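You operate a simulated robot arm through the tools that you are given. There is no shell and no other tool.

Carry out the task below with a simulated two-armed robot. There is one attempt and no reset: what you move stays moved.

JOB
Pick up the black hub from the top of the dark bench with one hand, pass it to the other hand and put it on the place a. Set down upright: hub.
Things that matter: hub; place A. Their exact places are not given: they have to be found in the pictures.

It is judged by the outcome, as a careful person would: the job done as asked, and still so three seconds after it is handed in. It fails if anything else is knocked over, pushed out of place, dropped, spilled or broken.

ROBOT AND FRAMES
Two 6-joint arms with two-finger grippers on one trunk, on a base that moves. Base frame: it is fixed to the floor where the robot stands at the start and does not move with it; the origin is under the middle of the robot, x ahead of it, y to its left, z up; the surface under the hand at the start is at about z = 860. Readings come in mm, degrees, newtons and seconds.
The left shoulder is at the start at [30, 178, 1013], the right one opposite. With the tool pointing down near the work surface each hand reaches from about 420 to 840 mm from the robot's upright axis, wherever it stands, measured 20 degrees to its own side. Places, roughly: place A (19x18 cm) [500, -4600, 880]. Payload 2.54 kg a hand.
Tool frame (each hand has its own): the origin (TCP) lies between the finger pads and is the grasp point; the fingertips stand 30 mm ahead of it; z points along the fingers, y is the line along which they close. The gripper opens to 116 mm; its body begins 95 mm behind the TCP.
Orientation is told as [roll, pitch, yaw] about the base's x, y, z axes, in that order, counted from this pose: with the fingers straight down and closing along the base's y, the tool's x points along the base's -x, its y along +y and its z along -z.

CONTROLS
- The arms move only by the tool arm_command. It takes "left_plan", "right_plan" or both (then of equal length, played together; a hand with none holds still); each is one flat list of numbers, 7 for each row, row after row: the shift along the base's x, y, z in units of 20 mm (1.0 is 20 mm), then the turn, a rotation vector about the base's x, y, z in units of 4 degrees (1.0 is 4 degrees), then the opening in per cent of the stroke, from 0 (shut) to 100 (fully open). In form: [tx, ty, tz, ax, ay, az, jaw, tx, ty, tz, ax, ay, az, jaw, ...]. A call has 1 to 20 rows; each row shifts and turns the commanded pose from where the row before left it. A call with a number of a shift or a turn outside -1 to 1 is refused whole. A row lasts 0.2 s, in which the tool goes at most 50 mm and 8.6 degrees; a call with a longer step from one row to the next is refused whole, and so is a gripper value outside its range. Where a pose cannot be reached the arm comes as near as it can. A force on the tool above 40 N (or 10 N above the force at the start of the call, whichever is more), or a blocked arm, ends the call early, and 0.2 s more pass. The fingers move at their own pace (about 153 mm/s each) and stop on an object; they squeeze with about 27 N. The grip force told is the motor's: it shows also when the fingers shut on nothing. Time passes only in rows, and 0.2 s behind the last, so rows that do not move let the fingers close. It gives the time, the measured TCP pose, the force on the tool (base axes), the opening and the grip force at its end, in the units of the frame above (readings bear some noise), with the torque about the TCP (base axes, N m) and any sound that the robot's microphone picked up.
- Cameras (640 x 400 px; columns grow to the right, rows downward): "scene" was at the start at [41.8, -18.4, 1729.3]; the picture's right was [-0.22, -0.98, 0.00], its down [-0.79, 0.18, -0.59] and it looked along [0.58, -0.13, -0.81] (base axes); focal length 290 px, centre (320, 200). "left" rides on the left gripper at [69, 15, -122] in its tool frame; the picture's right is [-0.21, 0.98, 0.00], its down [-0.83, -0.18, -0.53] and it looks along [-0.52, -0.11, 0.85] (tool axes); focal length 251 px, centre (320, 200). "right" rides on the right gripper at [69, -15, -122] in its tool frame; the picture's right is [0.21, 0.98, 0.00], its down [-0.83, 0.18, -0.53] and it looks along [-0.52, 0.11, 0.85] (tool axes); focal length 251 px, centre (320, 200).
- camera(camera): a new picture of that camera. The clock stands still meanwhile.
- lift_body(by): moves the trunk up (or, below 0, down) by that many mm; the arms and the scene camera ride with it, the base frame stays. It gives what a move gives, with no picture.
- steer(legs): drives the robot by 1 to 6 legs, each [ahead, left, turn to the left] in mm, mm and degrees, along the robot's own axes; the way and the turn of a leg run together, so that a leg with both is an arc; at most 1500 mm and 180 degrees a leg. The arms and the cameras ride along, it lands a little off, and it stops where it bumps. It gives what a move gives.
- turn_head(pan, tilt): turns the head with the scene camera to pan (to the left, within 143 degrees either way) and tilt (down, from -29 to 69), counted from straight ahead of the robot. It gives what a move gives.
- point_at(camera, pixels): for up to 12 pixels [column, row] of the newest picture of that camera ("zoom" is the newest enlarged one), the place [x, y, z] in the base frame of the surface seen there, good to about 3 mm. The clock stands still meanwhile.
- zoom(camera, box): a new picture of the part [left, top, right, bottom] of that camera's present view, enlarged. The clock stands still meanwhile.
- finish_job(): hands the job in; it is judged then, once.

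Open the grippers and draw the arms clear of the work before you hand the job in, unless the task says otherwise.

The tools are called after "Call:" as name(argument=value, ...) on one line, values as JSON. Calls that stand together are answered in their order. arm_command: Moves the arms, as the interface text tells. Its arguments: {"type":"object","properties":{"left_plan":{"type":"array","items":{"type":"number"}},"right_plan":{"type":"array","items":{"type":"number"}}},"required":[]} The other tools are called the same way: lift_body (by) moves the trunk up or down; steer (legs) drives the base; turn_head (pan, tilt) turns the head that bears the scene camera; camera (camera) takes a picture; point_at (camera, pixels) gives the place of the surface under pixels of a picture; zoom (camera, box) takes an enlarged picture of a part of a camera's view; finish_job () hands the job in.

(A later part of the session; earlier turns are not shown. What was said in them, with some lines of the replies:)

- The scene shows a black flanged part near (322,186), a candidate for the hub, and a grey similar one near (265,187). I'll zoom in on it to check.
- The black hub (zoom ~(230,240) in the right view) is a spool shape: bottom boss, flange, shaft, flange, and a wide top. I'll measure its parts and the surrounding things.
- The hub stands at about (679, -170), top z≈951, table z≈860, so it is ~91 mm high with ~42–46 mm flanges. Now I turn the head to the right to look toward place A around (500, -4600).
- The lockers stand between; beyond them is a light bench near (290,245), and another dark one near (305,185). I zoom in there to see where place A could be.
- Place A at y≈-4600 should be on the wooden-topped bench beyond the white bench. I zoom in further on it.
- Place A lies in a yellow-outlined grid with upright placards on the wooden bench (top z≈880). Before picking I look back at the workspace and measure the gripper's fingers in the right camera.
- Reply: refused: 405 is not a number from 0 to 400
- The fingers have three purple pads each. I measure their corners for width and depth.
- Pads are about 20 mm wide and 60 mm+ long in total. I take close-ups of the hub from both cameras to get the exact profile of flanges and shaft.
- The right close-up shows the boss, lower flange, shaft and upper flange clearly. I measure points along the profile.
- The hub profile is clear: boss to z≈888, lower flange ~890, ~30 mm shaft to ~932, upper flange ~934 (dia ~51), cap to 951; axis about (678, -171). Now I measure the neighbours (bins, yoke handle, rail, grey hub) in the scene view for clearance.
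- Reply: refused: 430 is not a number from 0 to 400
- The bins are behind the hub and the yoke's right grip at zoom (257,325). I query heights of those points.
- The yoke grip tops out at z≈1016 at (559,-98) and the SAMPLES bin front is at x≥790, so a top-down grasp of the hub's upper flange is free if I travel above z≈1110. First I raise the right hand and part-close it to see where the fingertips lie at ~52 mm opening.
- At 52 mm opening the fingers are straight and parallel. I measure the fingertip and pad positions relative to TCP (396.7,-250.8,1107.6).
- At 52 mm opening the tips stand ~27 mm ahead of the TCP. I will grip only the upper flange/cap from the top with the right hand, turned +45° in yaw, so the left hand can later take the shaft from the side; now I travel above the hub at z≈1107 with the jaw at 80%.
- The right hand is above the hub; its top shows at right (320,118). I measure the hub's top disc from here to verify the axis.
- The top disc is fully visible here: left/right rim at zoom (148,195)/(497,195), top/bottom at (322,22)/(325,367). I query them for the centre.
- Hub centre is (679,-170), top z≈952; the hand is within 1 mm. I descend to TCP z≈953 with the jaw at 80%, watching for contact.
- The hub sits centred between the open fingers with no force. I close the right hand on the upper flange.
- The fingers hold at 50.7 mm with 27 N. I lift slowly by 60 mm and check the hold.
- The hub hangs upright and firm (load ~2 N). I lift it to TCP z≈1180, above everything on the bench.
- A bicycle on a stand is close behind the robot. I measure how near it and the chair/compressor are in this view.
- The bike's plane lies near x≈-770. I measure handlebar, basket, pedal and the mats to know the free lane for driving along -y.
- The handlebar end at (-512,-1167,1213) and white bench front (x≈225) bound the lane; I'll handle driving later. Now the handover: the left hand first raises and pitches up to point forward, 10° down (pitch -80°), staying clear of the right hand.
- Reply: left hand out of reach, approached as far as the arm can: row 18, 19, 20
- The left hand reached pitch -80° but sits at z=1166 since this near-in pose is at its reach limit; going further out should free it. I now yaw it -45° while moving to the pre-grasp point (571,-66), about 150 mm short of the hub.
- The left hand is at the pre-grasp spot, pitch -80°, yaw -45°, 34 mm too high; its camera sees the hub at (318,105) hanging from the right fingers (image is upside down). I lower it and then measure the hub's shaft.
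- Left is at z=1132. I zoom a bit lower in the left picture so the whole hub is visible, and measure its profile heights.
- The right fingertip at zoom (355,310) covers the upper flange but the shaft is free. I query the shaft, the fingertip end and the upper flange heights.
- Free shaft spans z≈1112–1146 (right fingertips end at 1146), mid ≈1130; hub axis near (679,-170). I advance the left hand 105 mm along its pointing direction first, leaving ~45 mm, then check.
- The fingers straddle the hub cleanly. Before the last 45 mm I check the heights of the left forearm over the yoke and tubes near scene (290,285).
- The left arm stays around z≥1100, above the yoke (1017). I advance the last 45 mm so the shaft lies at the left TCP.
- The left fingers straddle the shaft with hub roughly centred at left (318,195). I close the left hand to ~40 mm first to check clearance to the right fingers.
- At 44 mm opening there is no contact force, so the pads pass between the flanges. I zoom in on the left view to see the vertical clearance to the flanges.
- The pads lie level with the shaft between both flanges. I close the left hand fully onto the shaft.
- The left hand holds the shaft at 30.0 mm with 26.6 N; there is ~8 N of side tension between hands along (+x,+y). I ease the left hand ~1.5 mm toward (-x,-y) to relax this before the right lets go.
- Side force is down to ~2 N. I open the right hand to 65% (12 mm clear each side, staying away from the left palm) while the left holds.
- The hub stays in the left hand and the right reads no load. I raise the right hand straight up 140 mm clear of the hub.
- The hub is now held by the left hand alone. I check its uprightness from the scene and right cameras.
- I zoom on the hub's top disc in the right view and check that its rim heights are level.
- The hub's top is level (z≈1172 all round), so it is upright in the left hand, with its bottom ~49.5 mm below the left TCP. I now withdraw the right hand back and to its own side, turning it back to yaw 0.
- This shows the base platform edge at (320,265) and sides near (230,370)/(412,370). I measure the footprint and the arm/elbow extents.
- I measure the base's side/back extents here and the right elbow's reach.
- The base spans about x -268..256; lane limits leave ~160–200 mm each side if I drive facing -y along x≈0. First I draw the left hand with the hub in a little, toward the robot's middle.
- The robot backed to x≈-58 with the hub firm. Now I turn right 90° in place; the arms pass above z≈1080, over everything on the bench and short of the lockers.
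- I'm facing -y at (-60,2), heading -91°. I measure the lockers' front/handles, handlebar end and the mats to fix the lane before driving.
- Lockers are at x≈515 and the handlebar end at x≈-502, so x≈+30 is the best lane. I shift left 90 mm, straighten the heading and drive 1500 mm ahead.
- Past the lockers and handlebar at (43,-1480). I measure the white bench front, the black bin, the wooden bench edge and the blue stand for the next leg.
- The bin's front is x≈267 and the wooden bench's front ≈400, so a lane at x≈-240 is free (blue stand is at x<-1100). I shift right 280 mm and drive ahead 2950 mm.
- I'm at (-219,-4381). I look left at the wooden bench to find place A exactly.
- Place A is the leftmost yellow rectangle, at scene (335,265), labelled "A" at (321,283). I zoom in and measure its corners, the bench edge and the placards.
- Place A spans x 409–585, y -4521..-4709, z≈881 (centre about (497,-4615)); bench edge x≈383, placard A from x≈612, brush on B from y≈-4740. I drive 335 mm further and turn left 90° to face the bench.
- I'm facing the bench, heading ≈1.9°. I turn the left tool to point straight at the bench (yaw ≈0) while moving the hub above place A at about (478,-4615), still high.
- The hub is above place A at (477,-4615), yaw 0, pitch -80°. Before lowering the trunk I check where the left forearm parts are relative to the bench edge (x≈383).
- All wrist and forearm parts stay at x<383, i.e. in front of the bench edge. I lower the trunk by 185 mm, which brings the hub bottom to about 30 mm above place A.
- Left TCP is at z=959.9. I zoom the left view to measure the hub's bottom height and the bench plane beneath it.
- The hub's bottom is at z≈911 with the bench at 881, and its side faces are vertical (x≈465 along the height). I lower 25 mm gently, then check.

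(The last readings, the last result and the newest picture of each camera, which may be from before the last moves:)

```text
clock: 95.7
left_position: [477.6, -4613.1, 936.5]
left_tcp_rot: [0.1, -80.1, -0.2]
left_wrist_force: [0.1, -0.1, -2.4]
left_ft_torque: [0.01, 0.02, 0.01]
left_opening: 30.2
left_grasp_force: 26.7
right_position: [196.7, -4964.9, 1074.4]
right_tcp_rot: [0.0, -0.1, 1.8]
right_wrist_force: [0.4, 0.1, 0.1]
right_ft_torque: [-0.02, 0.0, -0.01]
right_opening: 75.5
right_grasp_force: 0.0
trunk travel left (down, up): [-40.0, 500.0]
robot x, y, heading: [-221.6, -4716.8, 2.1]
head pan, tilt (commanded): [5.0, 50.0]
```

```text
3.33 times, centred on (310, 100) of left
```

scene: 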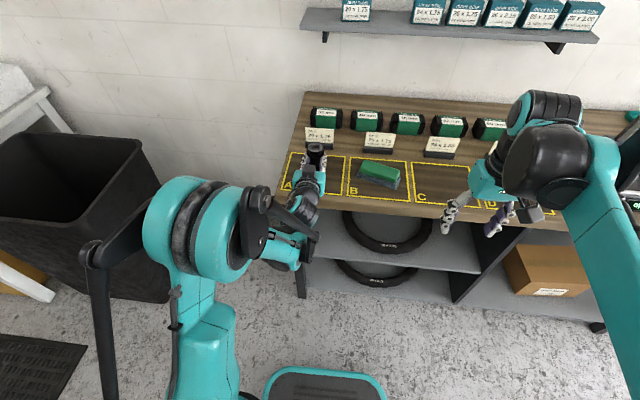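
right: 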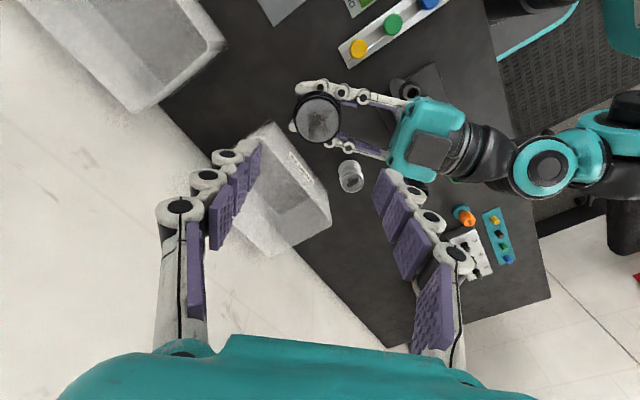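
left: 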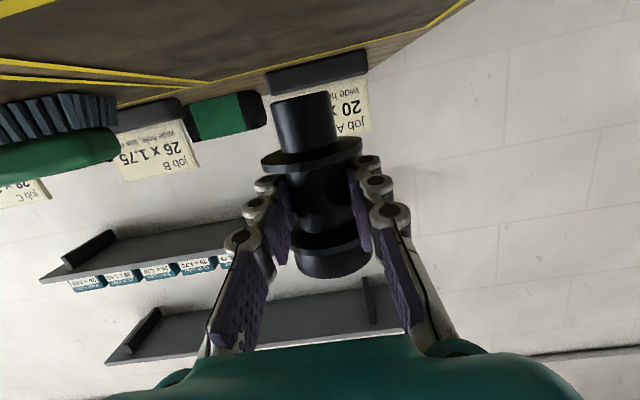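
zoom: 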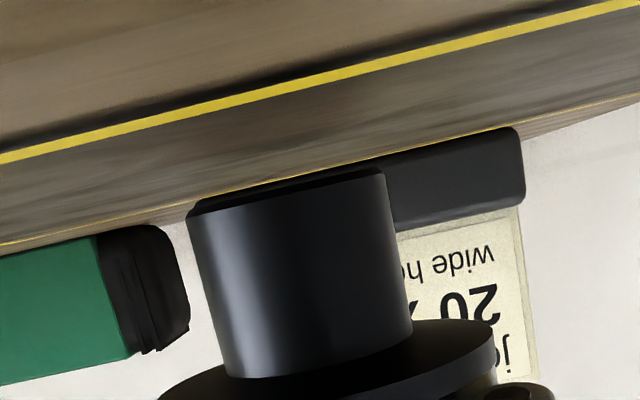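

About 6 mm remain; force is just the hub's weight (-2.4 N). I lower 1 mm per row for 4 rows and watch the force.

Call:
arm_command(left_plan=[0, 0, -0.05, 0, 0, 0, 0, 0, 0, -0.05, 0, 0, 0, 0, 0, 0, -0.05, 0, 0, 0, 0, 0, 0, -0.05, 0, 0, 0, 0])

```text
clock: 96.7
left_position: [478.2, -4615.1, 932.0]
left_tcp_rot: [0.0, -80.0, -0.4]
left_wrist_force: [0.7, -0.6, -2.8]
left_ft_torque: [0.01, 0.0, 0.03]
left_opening: 30.2
left_grasp_force: 27.3
right_position: [195.5, -4965.8, 1073.8]
right_tcp_rot: [0.1, -0.1, 1.9]
right_wrist_force: [0.5, 0.0, 0.4]
right_ft_torque: [0.02, -0.05, 0.01]
right_opening: 75.3
right_grasp_force: 0.0
trunk travel left (down, up): [-40.0, 500.0]
robot x, y, heading: [-223.8, -4714.6, 1.8]
head pan, tilt (commanded): [5.0, 50.0]
```

No contact yet at z≈932. I go down two more rows of 0.8 mm and look at the force.

Call:
arm_command(left_plan=[0, 0, -0.04, 0, 0, 0, 0, 0, 0, -0.04, 0, 0, 0, 0])

Call:
zoom(camera="left", box=[220, 40, 400, 160])

```text
clock: 97.3
left_position: [476.3, -4616.3, 930.0]
left_tcp_rot: [0.1, -80.1, -0.3]
left_wrist_force: [-0.1, 0.3, -2.3]
left_ft_torque: [-0.01, 0.0, 0.0]
left_opening: 30.6
left_grasp_force: 27.3
right_position: [196.4, -4966.3, 1074.4]
right_tcp_rot: [0.0, 0.0, 1.9]
right_wrist_force: [0.1, -0.6, -0.3]
right_ft_torque: [0.02, -0.01, -0.02]
right_opening: 75.4
right_grasp_force: 0.0
trunk travel left (down, up): [-40.0, 500.0]
robot x, y, heading: [-222.2, -4716.3, 1.8]
head pan, tilt (commanded): [5.0, 50.0]
```

```text
3.33 times, centred on (310, 100) of left
```

zoom: 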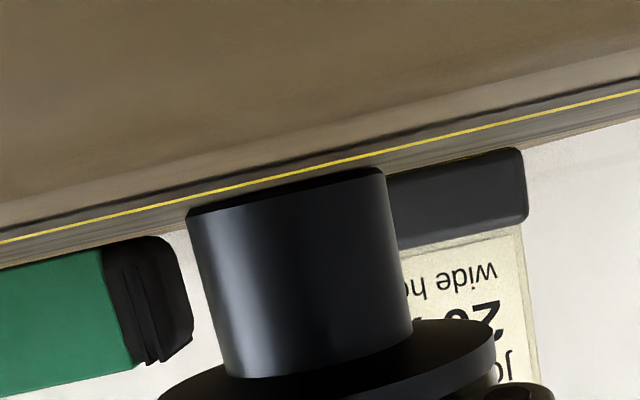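

Still only the weight reading at z≈930. I continue down in three 0.6 mm rows.

Call:
arm_command(left_plan=[0, 0, -0.03, 0, 0, 0, 0, 0, 0, -0.03, 0, 0, 0, 0, 0, 0, -0.03, 0, 0, 0, 0])

```text
clock: 98.1
left_position: [476.8, -4615.5, 928.9]
left_tcp_rot: [0.0, -80.1, -0.3]
left_wrist_force: [2.5, 0.8, 15.2]
left_ft_torque: [-0.17, -0.23, -0.03]
left_opening: 30.6
left_grasp_force: 27.3
right_position: [194.5, -4965.7, 1075.2]
right_tcp_rot: [-0.1, 0.1, 1.9]
right_wrist_force: [0.4, 0.0, -0.1]
right_ft_torque: [0.0, 0.04, -0.02]
right_opening: 75.2
right_grasp_force: 0.2
trunk travel left (down, up): [-40.0, 500.0]
robot x, y, heading: [-215.9, -4716.0, 1.8]
head pan, tilt (commanded): [5.0, 50.0]
```

Contact: the bench now pushes up with ~15 N, with the far-right rim touching first by a hair. I ease up 0.4 mm to relax the press.

Call:
arm_command(left_plan=[0, 0, 0.02, 0, 0, 0, 0, 0, 0, 0, 0, 0, 0, 0])

Call:
zoom(camera="scene", box=[270, 110, 370, 210])

```text
clock: 98.7
left_position: [476.2, -4615.9, 929.3]
left_tcp_rot: [0.1, -80.0, -0.3]
left_wrist_force: [1.7, 0.2, 12.7]
left_ft_torque: [-0.12, -0.21, 0.01]
left_opening: 30.2
left_grasp_force: 27.1
right_position: [195.0, -4964.6, 1073.8]
right_tcp_rot: [0.0, 0.0, 1.8]
right_wrist_force: [-0.4, -1.0, 0.8]
right_ft_torque: [0.01, 0.02, 0.0]
right_opening: 75.5
right_grasp_force: 0.1
trunk travel left (down, up): [-40.0, 500.0]
robot x, y, heading: [-220.9, -4716.8, 1.8]
head pan, tilt (commanded): [5.0, 50.0]
```

```text
4.00 times, centred on (320, 160) of scene
```

zoom: 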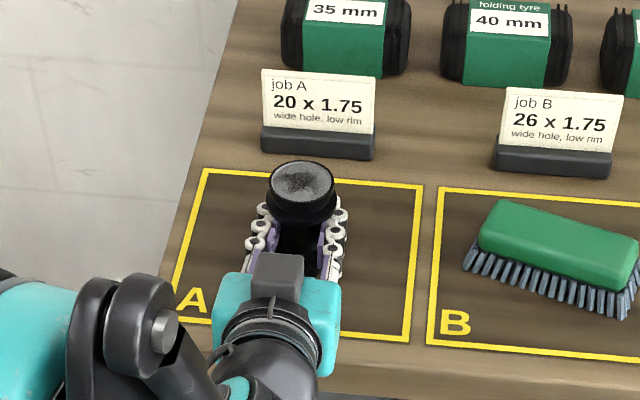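

The hub stands inside rectangle A. I check the top disc's level before release.

Call:
zoom(camera="scene", box=[330, 140, 302, 165])

Call:
zoom(camera="scene", box=[300, 140, 332, 160])

Call:
point_at(camera="zoom", pixels=[[300, 110], [300, 160], [300, 220], [300, 270], [180, 190], [220, 190], [260, 190], [340, 190], [400, 190], [440, 190], [360, 250], [240, 130]])

```text
refused: the box must be [left, top, right, bottom]
```

```text
16.00 times, centred on (316, 150) of scene
```

zoom: 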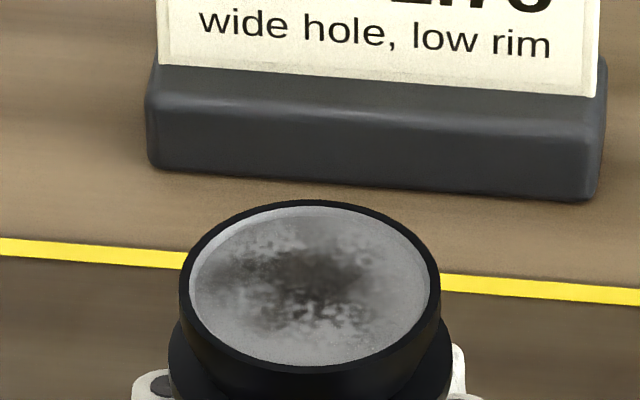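

```text
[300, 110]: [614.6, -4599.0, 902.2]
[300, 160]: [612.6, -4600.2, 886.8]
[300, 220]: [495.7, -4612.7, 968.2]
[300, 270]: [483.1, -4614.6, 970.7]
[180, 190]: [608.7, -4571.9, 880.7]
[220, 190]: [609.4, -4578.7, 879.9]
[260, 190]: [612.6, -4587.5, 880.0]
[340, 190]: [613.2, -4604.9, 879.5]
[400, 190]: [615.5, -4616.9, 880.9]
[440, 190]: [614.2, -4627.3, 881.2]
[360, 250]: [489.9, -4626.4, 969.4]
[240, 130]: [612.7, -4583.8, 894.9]
```

Call:
point_at(camera="zoom", pixels=[[315, 212], [315, 350], [200, 280], [425, 290], [240, 235], [390, 335], [385, 240], [230, 335], [312, 280], [270, 280], [360, 285], [312, 320]])

```text
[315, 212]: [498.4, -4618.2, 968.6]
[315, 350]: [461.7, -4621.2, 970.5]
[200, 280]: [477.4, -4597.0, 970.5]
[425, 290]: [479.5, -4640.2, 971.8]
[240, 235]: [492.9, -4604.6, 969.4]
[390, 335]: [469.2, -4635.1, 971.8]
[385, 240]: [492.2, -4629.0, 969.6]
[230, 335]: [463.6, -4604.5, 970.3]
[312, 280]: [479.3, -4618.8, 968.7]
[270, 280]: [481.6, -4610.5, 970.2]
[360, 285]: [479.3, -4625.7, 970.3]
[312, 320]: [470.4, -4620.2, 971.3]
```

The top disc is ~1.5 mm lower at its far side (x≈496) than near side, a lean of ~2–3° forward that matches the contact torque. I lift 2 mm, rotate the hand -2.4° about base y to level it, and re-measure.

Call:
arm_command(left_plan=[0, 0, 0.1, 0, 0, 0, 0, 0, 0, 0.02, 0, -0.3, 0, 0, 0, 0, 0, 0, -0.3, 0, 0, 0, 0, 0, 0, 0, 0, 0])

Call:
zoom(camera="scene", box=[300, 140, 332, 160])

Call:
point_at(camera="zoom", pixels=[[315, 212], [315, 350], [200, 280], [425, 290], [240, 235], [390, 335], [385, 240], [230, 335], [312, 230], [270, 345], [360, 230], [312, 335]])

```text
clock: 99.7
left_position: [477.8, -4614.8, 932.0]
left_tcp_rot: [0.0, -82.3, -0.3]
left_wrist_force: [-0.3, -0.9, -2.9]
left_ft_torque: [-0.02, 0.02, -0.02]
left_opening: 30.3
left_grasp_force: 26.9
right_position: [195.5, -4965.2, 1073.3]
right_tcp_rot: [0.0, 0.1, 1.9]
right_wrist_force: [-1.5, 0.5, -0.2]
right_ft_torque: [0.0, -0.03, 0.0]
right_opening: 75.5
right_grasp_force: 0.1
trunk travel left (down, up): [-40.0, 500.0]
robot x, y, heading: [-221.1, -4713.8, 1.7]
head pan, tilt (commanded): [5.0, 50.0]
```

```text
16.00 times, centred on (316, 150) of scene
```

zoom: 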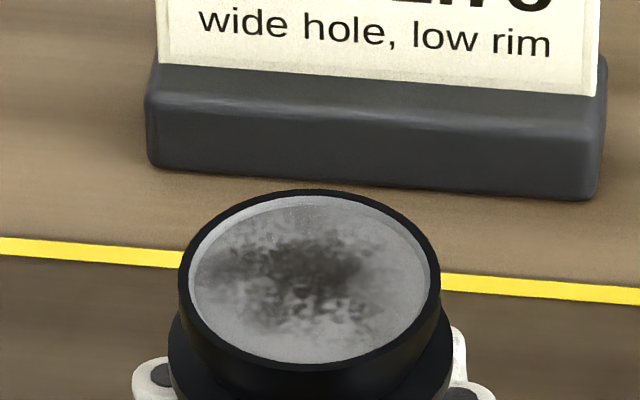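

```text
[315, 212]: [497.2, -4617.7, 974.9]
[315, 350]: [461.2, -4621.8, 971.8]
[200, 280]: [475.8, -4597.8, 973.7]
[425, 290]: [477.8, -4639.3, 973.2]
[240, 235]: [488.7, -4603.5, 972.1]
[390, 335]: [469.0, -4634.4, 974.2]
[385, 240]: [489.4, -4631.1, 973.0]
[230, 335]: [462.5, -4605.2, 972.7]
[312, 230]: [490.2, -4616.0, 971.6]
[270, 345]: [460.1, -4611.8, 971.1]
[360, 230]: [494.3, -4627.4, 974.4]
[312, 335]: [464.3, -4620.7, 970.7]
```

Now the far and near rims are within about 1 mm (noise level). I lower again in small rows and read the contact torque.

Call:
arm_command(left_plan=[0, 0, -0.04, 0, 0, 0, 0, 0, 0, -0.04, 0, 0, 0, 0, 0, 0, -0.03, 0, 0, 0, 0, 0, 0, 0, 0, 0, 0, 0])

```text
clock: 100.7
left_position: [477.1, -4614.7, 929.8]
left_tcp_rot: [0.3, -82.4, -0.4]
left_wrist_force: [3.7, 1.8, 10.4]
left_ft_torque: [0.09, -0.05, -0.02]
left_opening: 30.2
left_grasp_force: 26.9
right_position: [194.7, -4966.2, 1073.7]
right_tcp_rot: [0.0, -0.1, 1.9]
right_wrist_force: [0.0, -0.7, -0.2]
right_ft_torque: [-0.01, -0.02, -0.01]
right_opening: 75.3
right_grasp_force: 0.0
trunk travel left (down, up): [-40.0, 500.0]
robot x, y, heading: [-219.3, -4716.2, 1.8]
head pan, tilt (commanded): [5.0, 50.0]
```

The load point is now on the near rim (x≈-12 mm), so the correction was slightly too much. I lift 1.6 mm, turn back +1.6° about y and -0.6° about x, and lower again.

Call:
arm_command(left_plan=[0, 0, 0.1, 0, 0, 0, 0, 0, 0, 0, -0.15, 0.4, 0, 0, 0, 0, -0.04, 0, 0, 0, 0, 0, 0, -0.04, 0, 0, 0, 0, 0, 0, 0, 0, 0, 0, 0])

```text
clock: 101.9
left_position: [478.5, -4614.9, 929.6]
left_tcp_rot: [-3.6, -80.8, 3.4]
left_wrist_force: [0.8, 0.0, -1.1]
left_ft_torque: [0.02, 0.02, 0.03]
left_opening: 30.4
left_grasp_force: 27.2
right_position: [195.3, -4965.4, 1074.4]
right_tcp_rot: [0.0, 0.0, 1.8]
right_wrist_force: [0.6, -0.2, 0.1]
right_ft_torque: [0.01, 0.01, 0.0]
right_opening: 75.3
right_grasp_force: 0.1
trunk travel left (down, up): [-40.0, 500.0]
robot x, y, heading: [-219.3, -4716.1, 1.7]
head pan, tilt (commanded): [5.0, 50.0]
```

Almost touching now (-1.1 N of the 2.5 N weight). I lower two more 0.4 mm rows.

Call:
arm_command(left_plan=[0, 0, -0.02, 0, 0, 0, 0, 0, 0, -0.015, 0, 0, 0, 0, 0, 0, 0, 0, 0, 0, 0])

```text
clock: 102.7
left_position: [477.4, -4615.4, 928.1]
left_tcp_rot: [-3.5, -80.8, 3.3]
left_wrist_force: [3.0, 1.3, 7.0]
left_ft_torque: [0.09, -0.02, -0.01]
left_opening: 30.4
left_grasp_force: 27.1
right_position: [196.0, -4964.6, 1075.3]
right_tcp_rot: [0.0, 0.0, 1.9]
right_wrist_force: [0.3, -0.2, -0.4]
right_ft_torque: [0.02, 0.03, 0.02]
right_opening: 75.0
right_grasp_force: 0.1
trunk travel left (down, up): [-40.0, 500.0]
robot x, y, heading: [-222.2, -4717.4, 1.9]
head pan, tilt (commanded): [5.0, 50.0]
```

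Contact again at ~9 N, close to evenly seated. I look at the hub's base in the left view for any visible gap before releasing.

Call:
zoom(camera="left", box=[250, 70, 370, 140])

```text
5.33 times, centred on (310, 105) of left
```

zoom: 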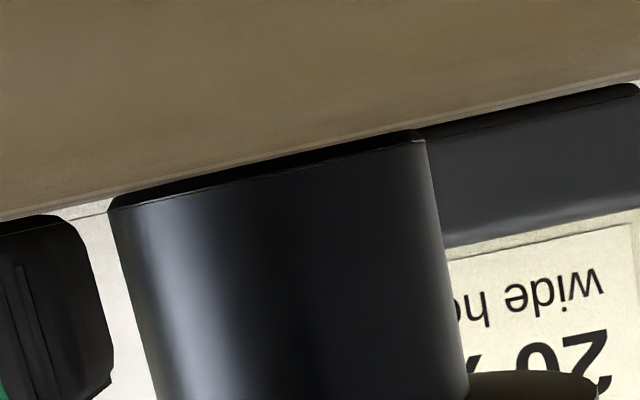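

The hub's bottom rim runs parallel to the bench line, so it is seated. I open the left hand gradually to release it.

Call:
arm_command(left_plan=[0, 0, 0, 0, 0, 0, 28, 0, 0, 0, 0, 0, 0, 31, 0, 0, 0, 0, 0, 0, 36, 0, 0, 0, 0, 0, 0, 42, 0, 0, 0, 0, 0, 0, 50, 0, 0, 0, 0, 0, 0, 60, 0, 0, 0, 0, 0, 0, 66, 0, 0, 0, 0, 0, 0, 66])

Call:
camera(camera="left")

Call:
zoom(camera="scene", box=[270, 110, 370, 210])

```text
clock: 104.5
left_position: [477.7, -4615.6, 928.8]
left_tcp_rot: [-3.5, -80.9, 3.4]
left_wrist_force: [0.5, 0.0, -0.1]
left_ft_torque: [-0.01, -0.02, 0.0]
left_opening: 76.6
left_grasp_force: 0.1
right_position: [195.7, -4966.4, 1074.4]
right_tcp_rot: [0.0, 0.0, 1.9]
right_wrist_force: [-0.8, -1.4, -0.8]
right_ft_torque: [0.01, -0.01, -0.01]
right_opening: 75.1
right_grasp_force: 0.1
trunk travel left (down, up): [-40.0, 500.0]
robot x, y, heading: [-221.9, -4719.0, 1.8]
head pan, tilt (commanded): [5.0, 50.0]
```

```text
taken
```

left: 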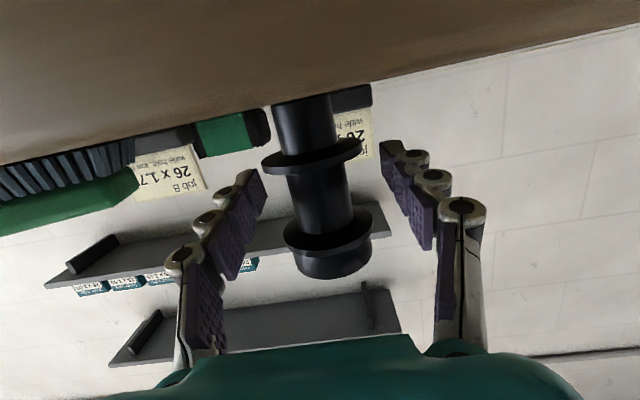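

```text
4.00 times, centred on (320, 160) of scene
```

zoom: 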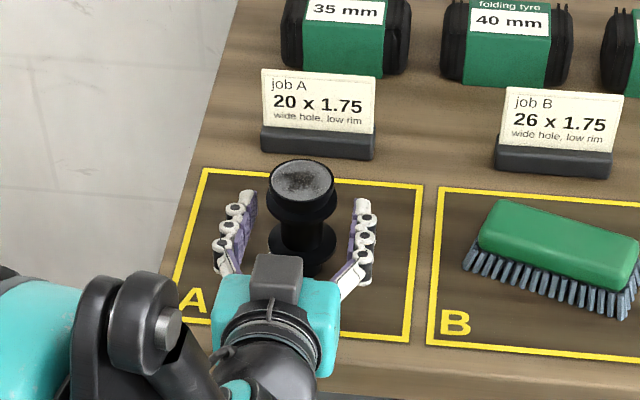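

The hub stands free and upright in place A with ~12 mm clearance to each open finger. I withdraw the left hand straight back (-x) 80 mm.

Call:
arm_command(left_plan=[-0.3, 0, 0, 0, 0, 0, 66, -0.4, 0, 0, 0, 0, 0, 66, -0.5, 0, 0, 0, 0, 0, 66, -0.5, 0, 0, 0, 0, 0, 66, -0.5, 0, 0, 0, 0, 0, 66, -0.6, 0, 0, 0, 0, 0, 66, -0.6, 0, 0, 0, 0, 0, 66, -0.6, 0, 0, 0, 0, 0, 66])

Call:
camera(camera="left")

Call:
zoom(camera="scene", box=[270, 110, 370, 210])

```text
clock: 106.3
left_position: [400.3, -4617.1, 933.5]
left_tcp_rot: [-3.5, -80.7, 3.3]
left_wrist_force: [0.0, -0.2, 0.2]
left_ft_torque: [-0.01, -0.03, 0.01]
left_opening: 76.5
left_grasp_force: 0.0
left hand out of reach, approached as far as the arm can: row 8
right_position: [194.9, -4965.4, 1072.9]
right_tcp_rot: [0.1, -0.1, 1.9]
right_wrist_force: [-0.1, -1.2, -0.9]
right_ft_torque: [-0.01, -0.03, 0.01]
right_opening: 75.2
right_grasp_force: 0.1
trunk travel left (down, up): [-40.0, 500.0]
robot x, y, heading: [-219.1, -4716.0, 2.2]
head pan, tilt (commanded): [5.0, 50.0]
```

```text
taken
```

left: 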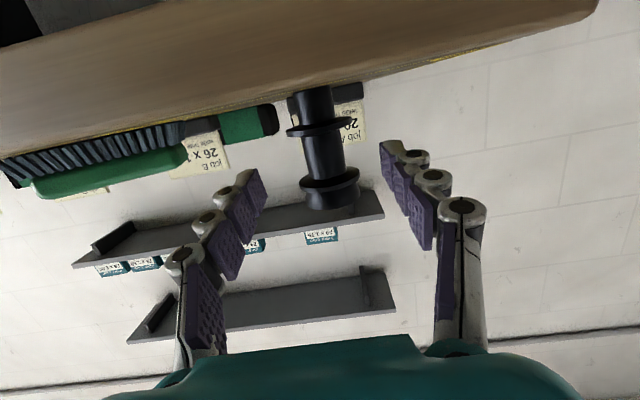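

```text
4.00 times, centred on (320, 160) of scene
```

zoom: 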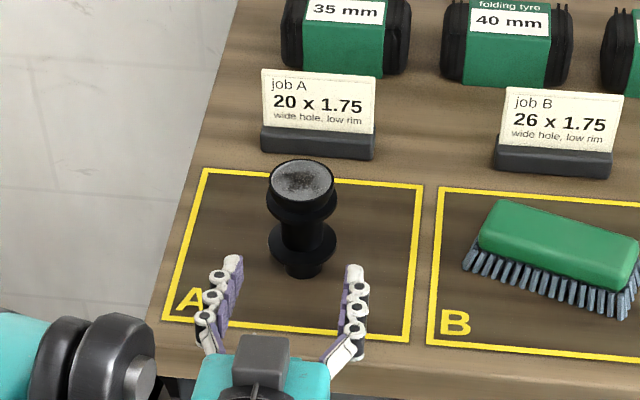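

The left hand is clear of the hub (its reach limit stops it at x=400) and the hub stands untouched. Before backing the base off I look behind the robot.

Call:
turn_head(pan=140, tilt=45)

Call:
camera(camera="scene")

Call:
turn_head(pan=-140, tilt=45)

Call:
camera(camera="scene")

```text
clock: 108.4
left_position: [400.4, -4616.1, 933.0]
left_tcp_rot: [-3.5, -80.7, 3.4]
left_wrist_force: [-0.5, 0.6, -1.3]
left_ft_torque: [0.03, 0.0, 0.03]
left_opening: 76.5
left_grasp_force: 0.1
right_position: [196.1, -4965.3, 1074.4]
right_tcp_rot: [-0.1, 0.1, 1.9]
right_wrist_force: [-0.4, -0.3, 0.6]
right_ft_torque: [-0.03, -0.01, -0.02]
right_opening: 75.5
right_grasp_force: 0.0
trunk travel left (down, up): [-40.0, 500.0]
robot x, y, heading: [-220.7, -4717.0, 1.9]
head pan, tilt (commanded): [140.0, 45.0]
```

```text
taken
```

scene: 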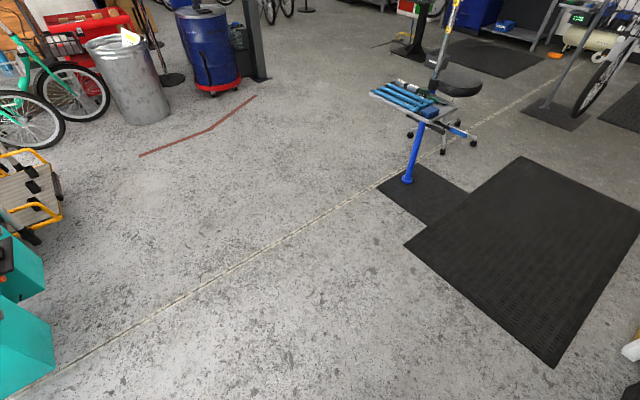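

```text
clock: 112.3
left_position: [400.9, -4616.6, 934.2]
left_tcp_rot: [-3.5, -80.7, 3.4]
left_wrist_force: [0.0, 0.1, 0.7]
left_ft_torque: [0.0, -0.01, -0.01]
left_opening: 76.7
left_grasp_force: 0.0
right_position: [196.3, -4964.8, 1073.8]
right_tcp_rot: [-0.1, 0.0, 1.8]
right_wrist_force: [0.1, -0.2, 0.1]
right_ft_torque: [0.0, -0.03, -0.01]
right_opening: 75.3
right_grasp_force: 0.0
trunk travel left (down, up): [-40.0, 500.0]
robot x, y, heading: [-220.5, -4719.1, 1.9]
head pan, tilt (commanded): [-140.0, 45.0]
```

```text
taken
```

scene: 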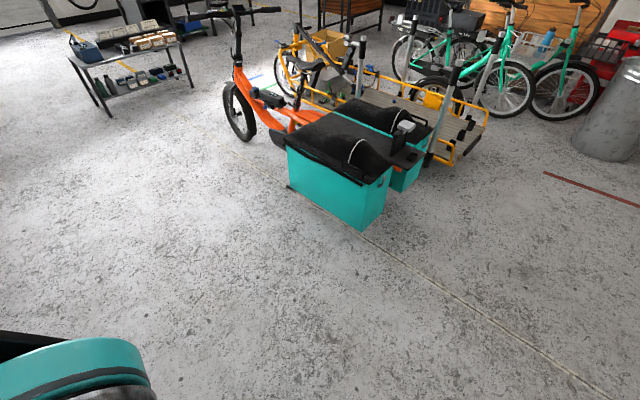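

The floor behind is free (the teal cargo bike is more than a metre away). I back the robot 250 mm straight away from the bench.

Call:
steer(legs=[[-250, 0, 0]])

Call:
turn_head(pan=5, tilt=40)

Call:
camera(camera="scene")

Call:
zoom(camera="scene", box=[270, 100, 430, 220])

```text
clock: 114.1
left_position: [146.7, -4627.9, 933.2]
left_tcp_rot: [-3.6, -80.8, 3.1]
left_wrist_force: [0.1, 0.3, -0.5]
left_ft_torque: [0.0, 0.02, 0.05]
left_opening: 76.5
left_grasp_force: 0.1
right_position: [-61.0, -4975.3, 1074.6]
right_tcp_rot: [0.0, 0.0, 1.5]
right_wrist_force: [-0.8, -0.2, 0.2]
right_ft_torque: [0.03, -0.06, 0.03]
right_opening: 75.4
right_grasp_force: 0.0
trunk travel left (down, up): [-40.0, 500.0]
robot x, y, heading: [-474.4, -4719.5, 1.7]
head pan, tilt (commanded): [-140.0, 45.0]
```

```text
clock: 116.4
left_position: [147.5, -4627.8, 933.3]
left_tcp_rot: [-3.5, -80.7, 3.1]
left_wrist_force: [-0.1, 0.1, 0.4]
left_ft_torque: [0.03, 0.02, 0.02]
left_opening: 76.7
left_grasp_force: 0.0
right_position: [-58.7, -4975.4, 1074.6]
right_tcp_rot: [0.0, -0.1, 1.7]
right_wrist_force: [0.2, -0.4, -0.4]
right_ft_torque: [0.0, 0.01, 0.02]
right_opening: 75.5
right_grasp_force: 0.1
trunk travel left (down, up): [-40.0, 500.0]
robot x, y, heading: [-474.0, -4724.7, 1.7]
head pan, tilt (commanded): [5.0, 40.0]
```

```text
taken
```

scene: 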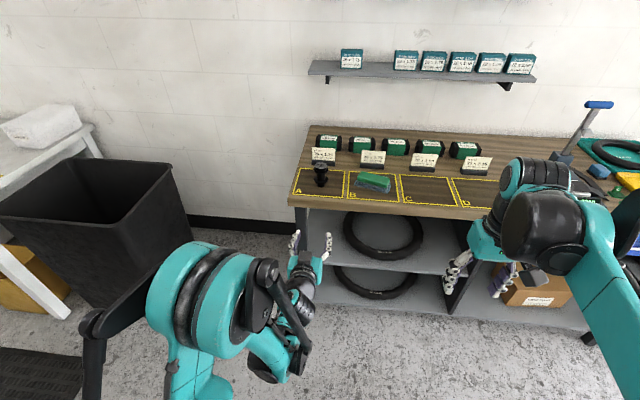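

```text
3.33 times, centred on (350, 160) of scene
```

zoom: 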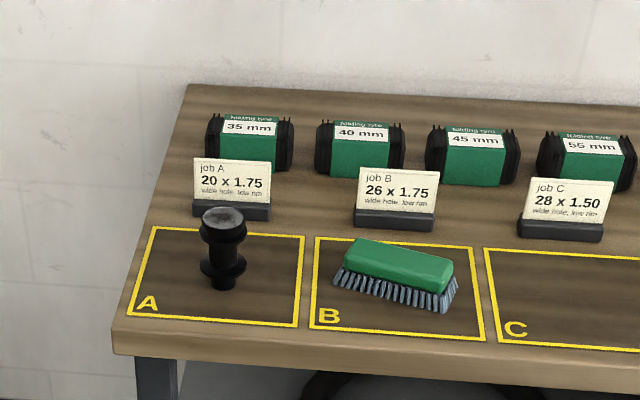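

The hub stands upright inside rectangle A, nothing else moved, and both hands are well clear. I open both grippers fully before handing in.

Call:
arm_command(left_plan=[0, 0, 0, 0, 0, 0, 100, 0, 0, 0, 0, 0, 0, 100], right_plan=[0, 0, 0, 0, 0, 0, 100, 0, 0, 0, 0, 0, 0, 100])

Call:
zoom(camera="scene", box=[280, 130, 360, 210])

```text
clock: 117.0
left_position: [148.1, -4627.3, 933.5]
left_tcp_rot: [-3.4, -80.7, 3.1]
left_wrist_force: [0.2, 0.2, -0.3]
left_ft_torque: [0.02, 0.03, 0.02]
left_opening: 116.1
left_grasp_force: 0.1
right_position: [-59.3, -4974.4, 1074.5]
right_tcp_rot: [0.0, 0.0, 1.6]
right_wrist_force: [-0.7, 0.9, 0.3]
right_ft_torque: [0.01, -0.01, -0.01]
right_opening: 116.2
right_grasp_force: 0.0
trunk travel left (down, up): [-40.0, 500.0]
robot x, y, heading: [-473.7, -4724.5, 1.7]
head pan, tilt (commanded): [5.0, 40.0]
```

```text
5.00 times, centred on (320, 170) of scene
```

zoom: 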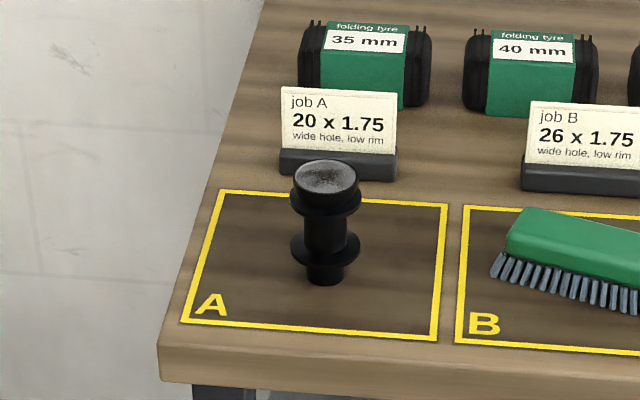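

The hub stands steady and upright on place A, both grippers are open and clear. I hand the job in.

Call:
finish_job()

```text
The job is handed in.
```

The black hub is standing upright inside the yellow rectangle of place A, and the job has been handed in. I don't have the judge's result.

- **Pick-up:** the right hand took the hub from the dark bench by its upper flange, from above.
- **Pass:** in the air, the left hand gripped the shaft from the side. The right hand let go only once that grip was firm.
- **Place:** I drove to the wooden bench and set the hub down with the left hand. It stands about 20 mm nearer the front edge than the centre of A, well inside the lines.

The last pictures showed the hub steady and the placards and brush beside it undisturbed. I saw no sign that anything had been knocked or moved along the way. Both grippers are fully open, and the robot stands back from the bench.
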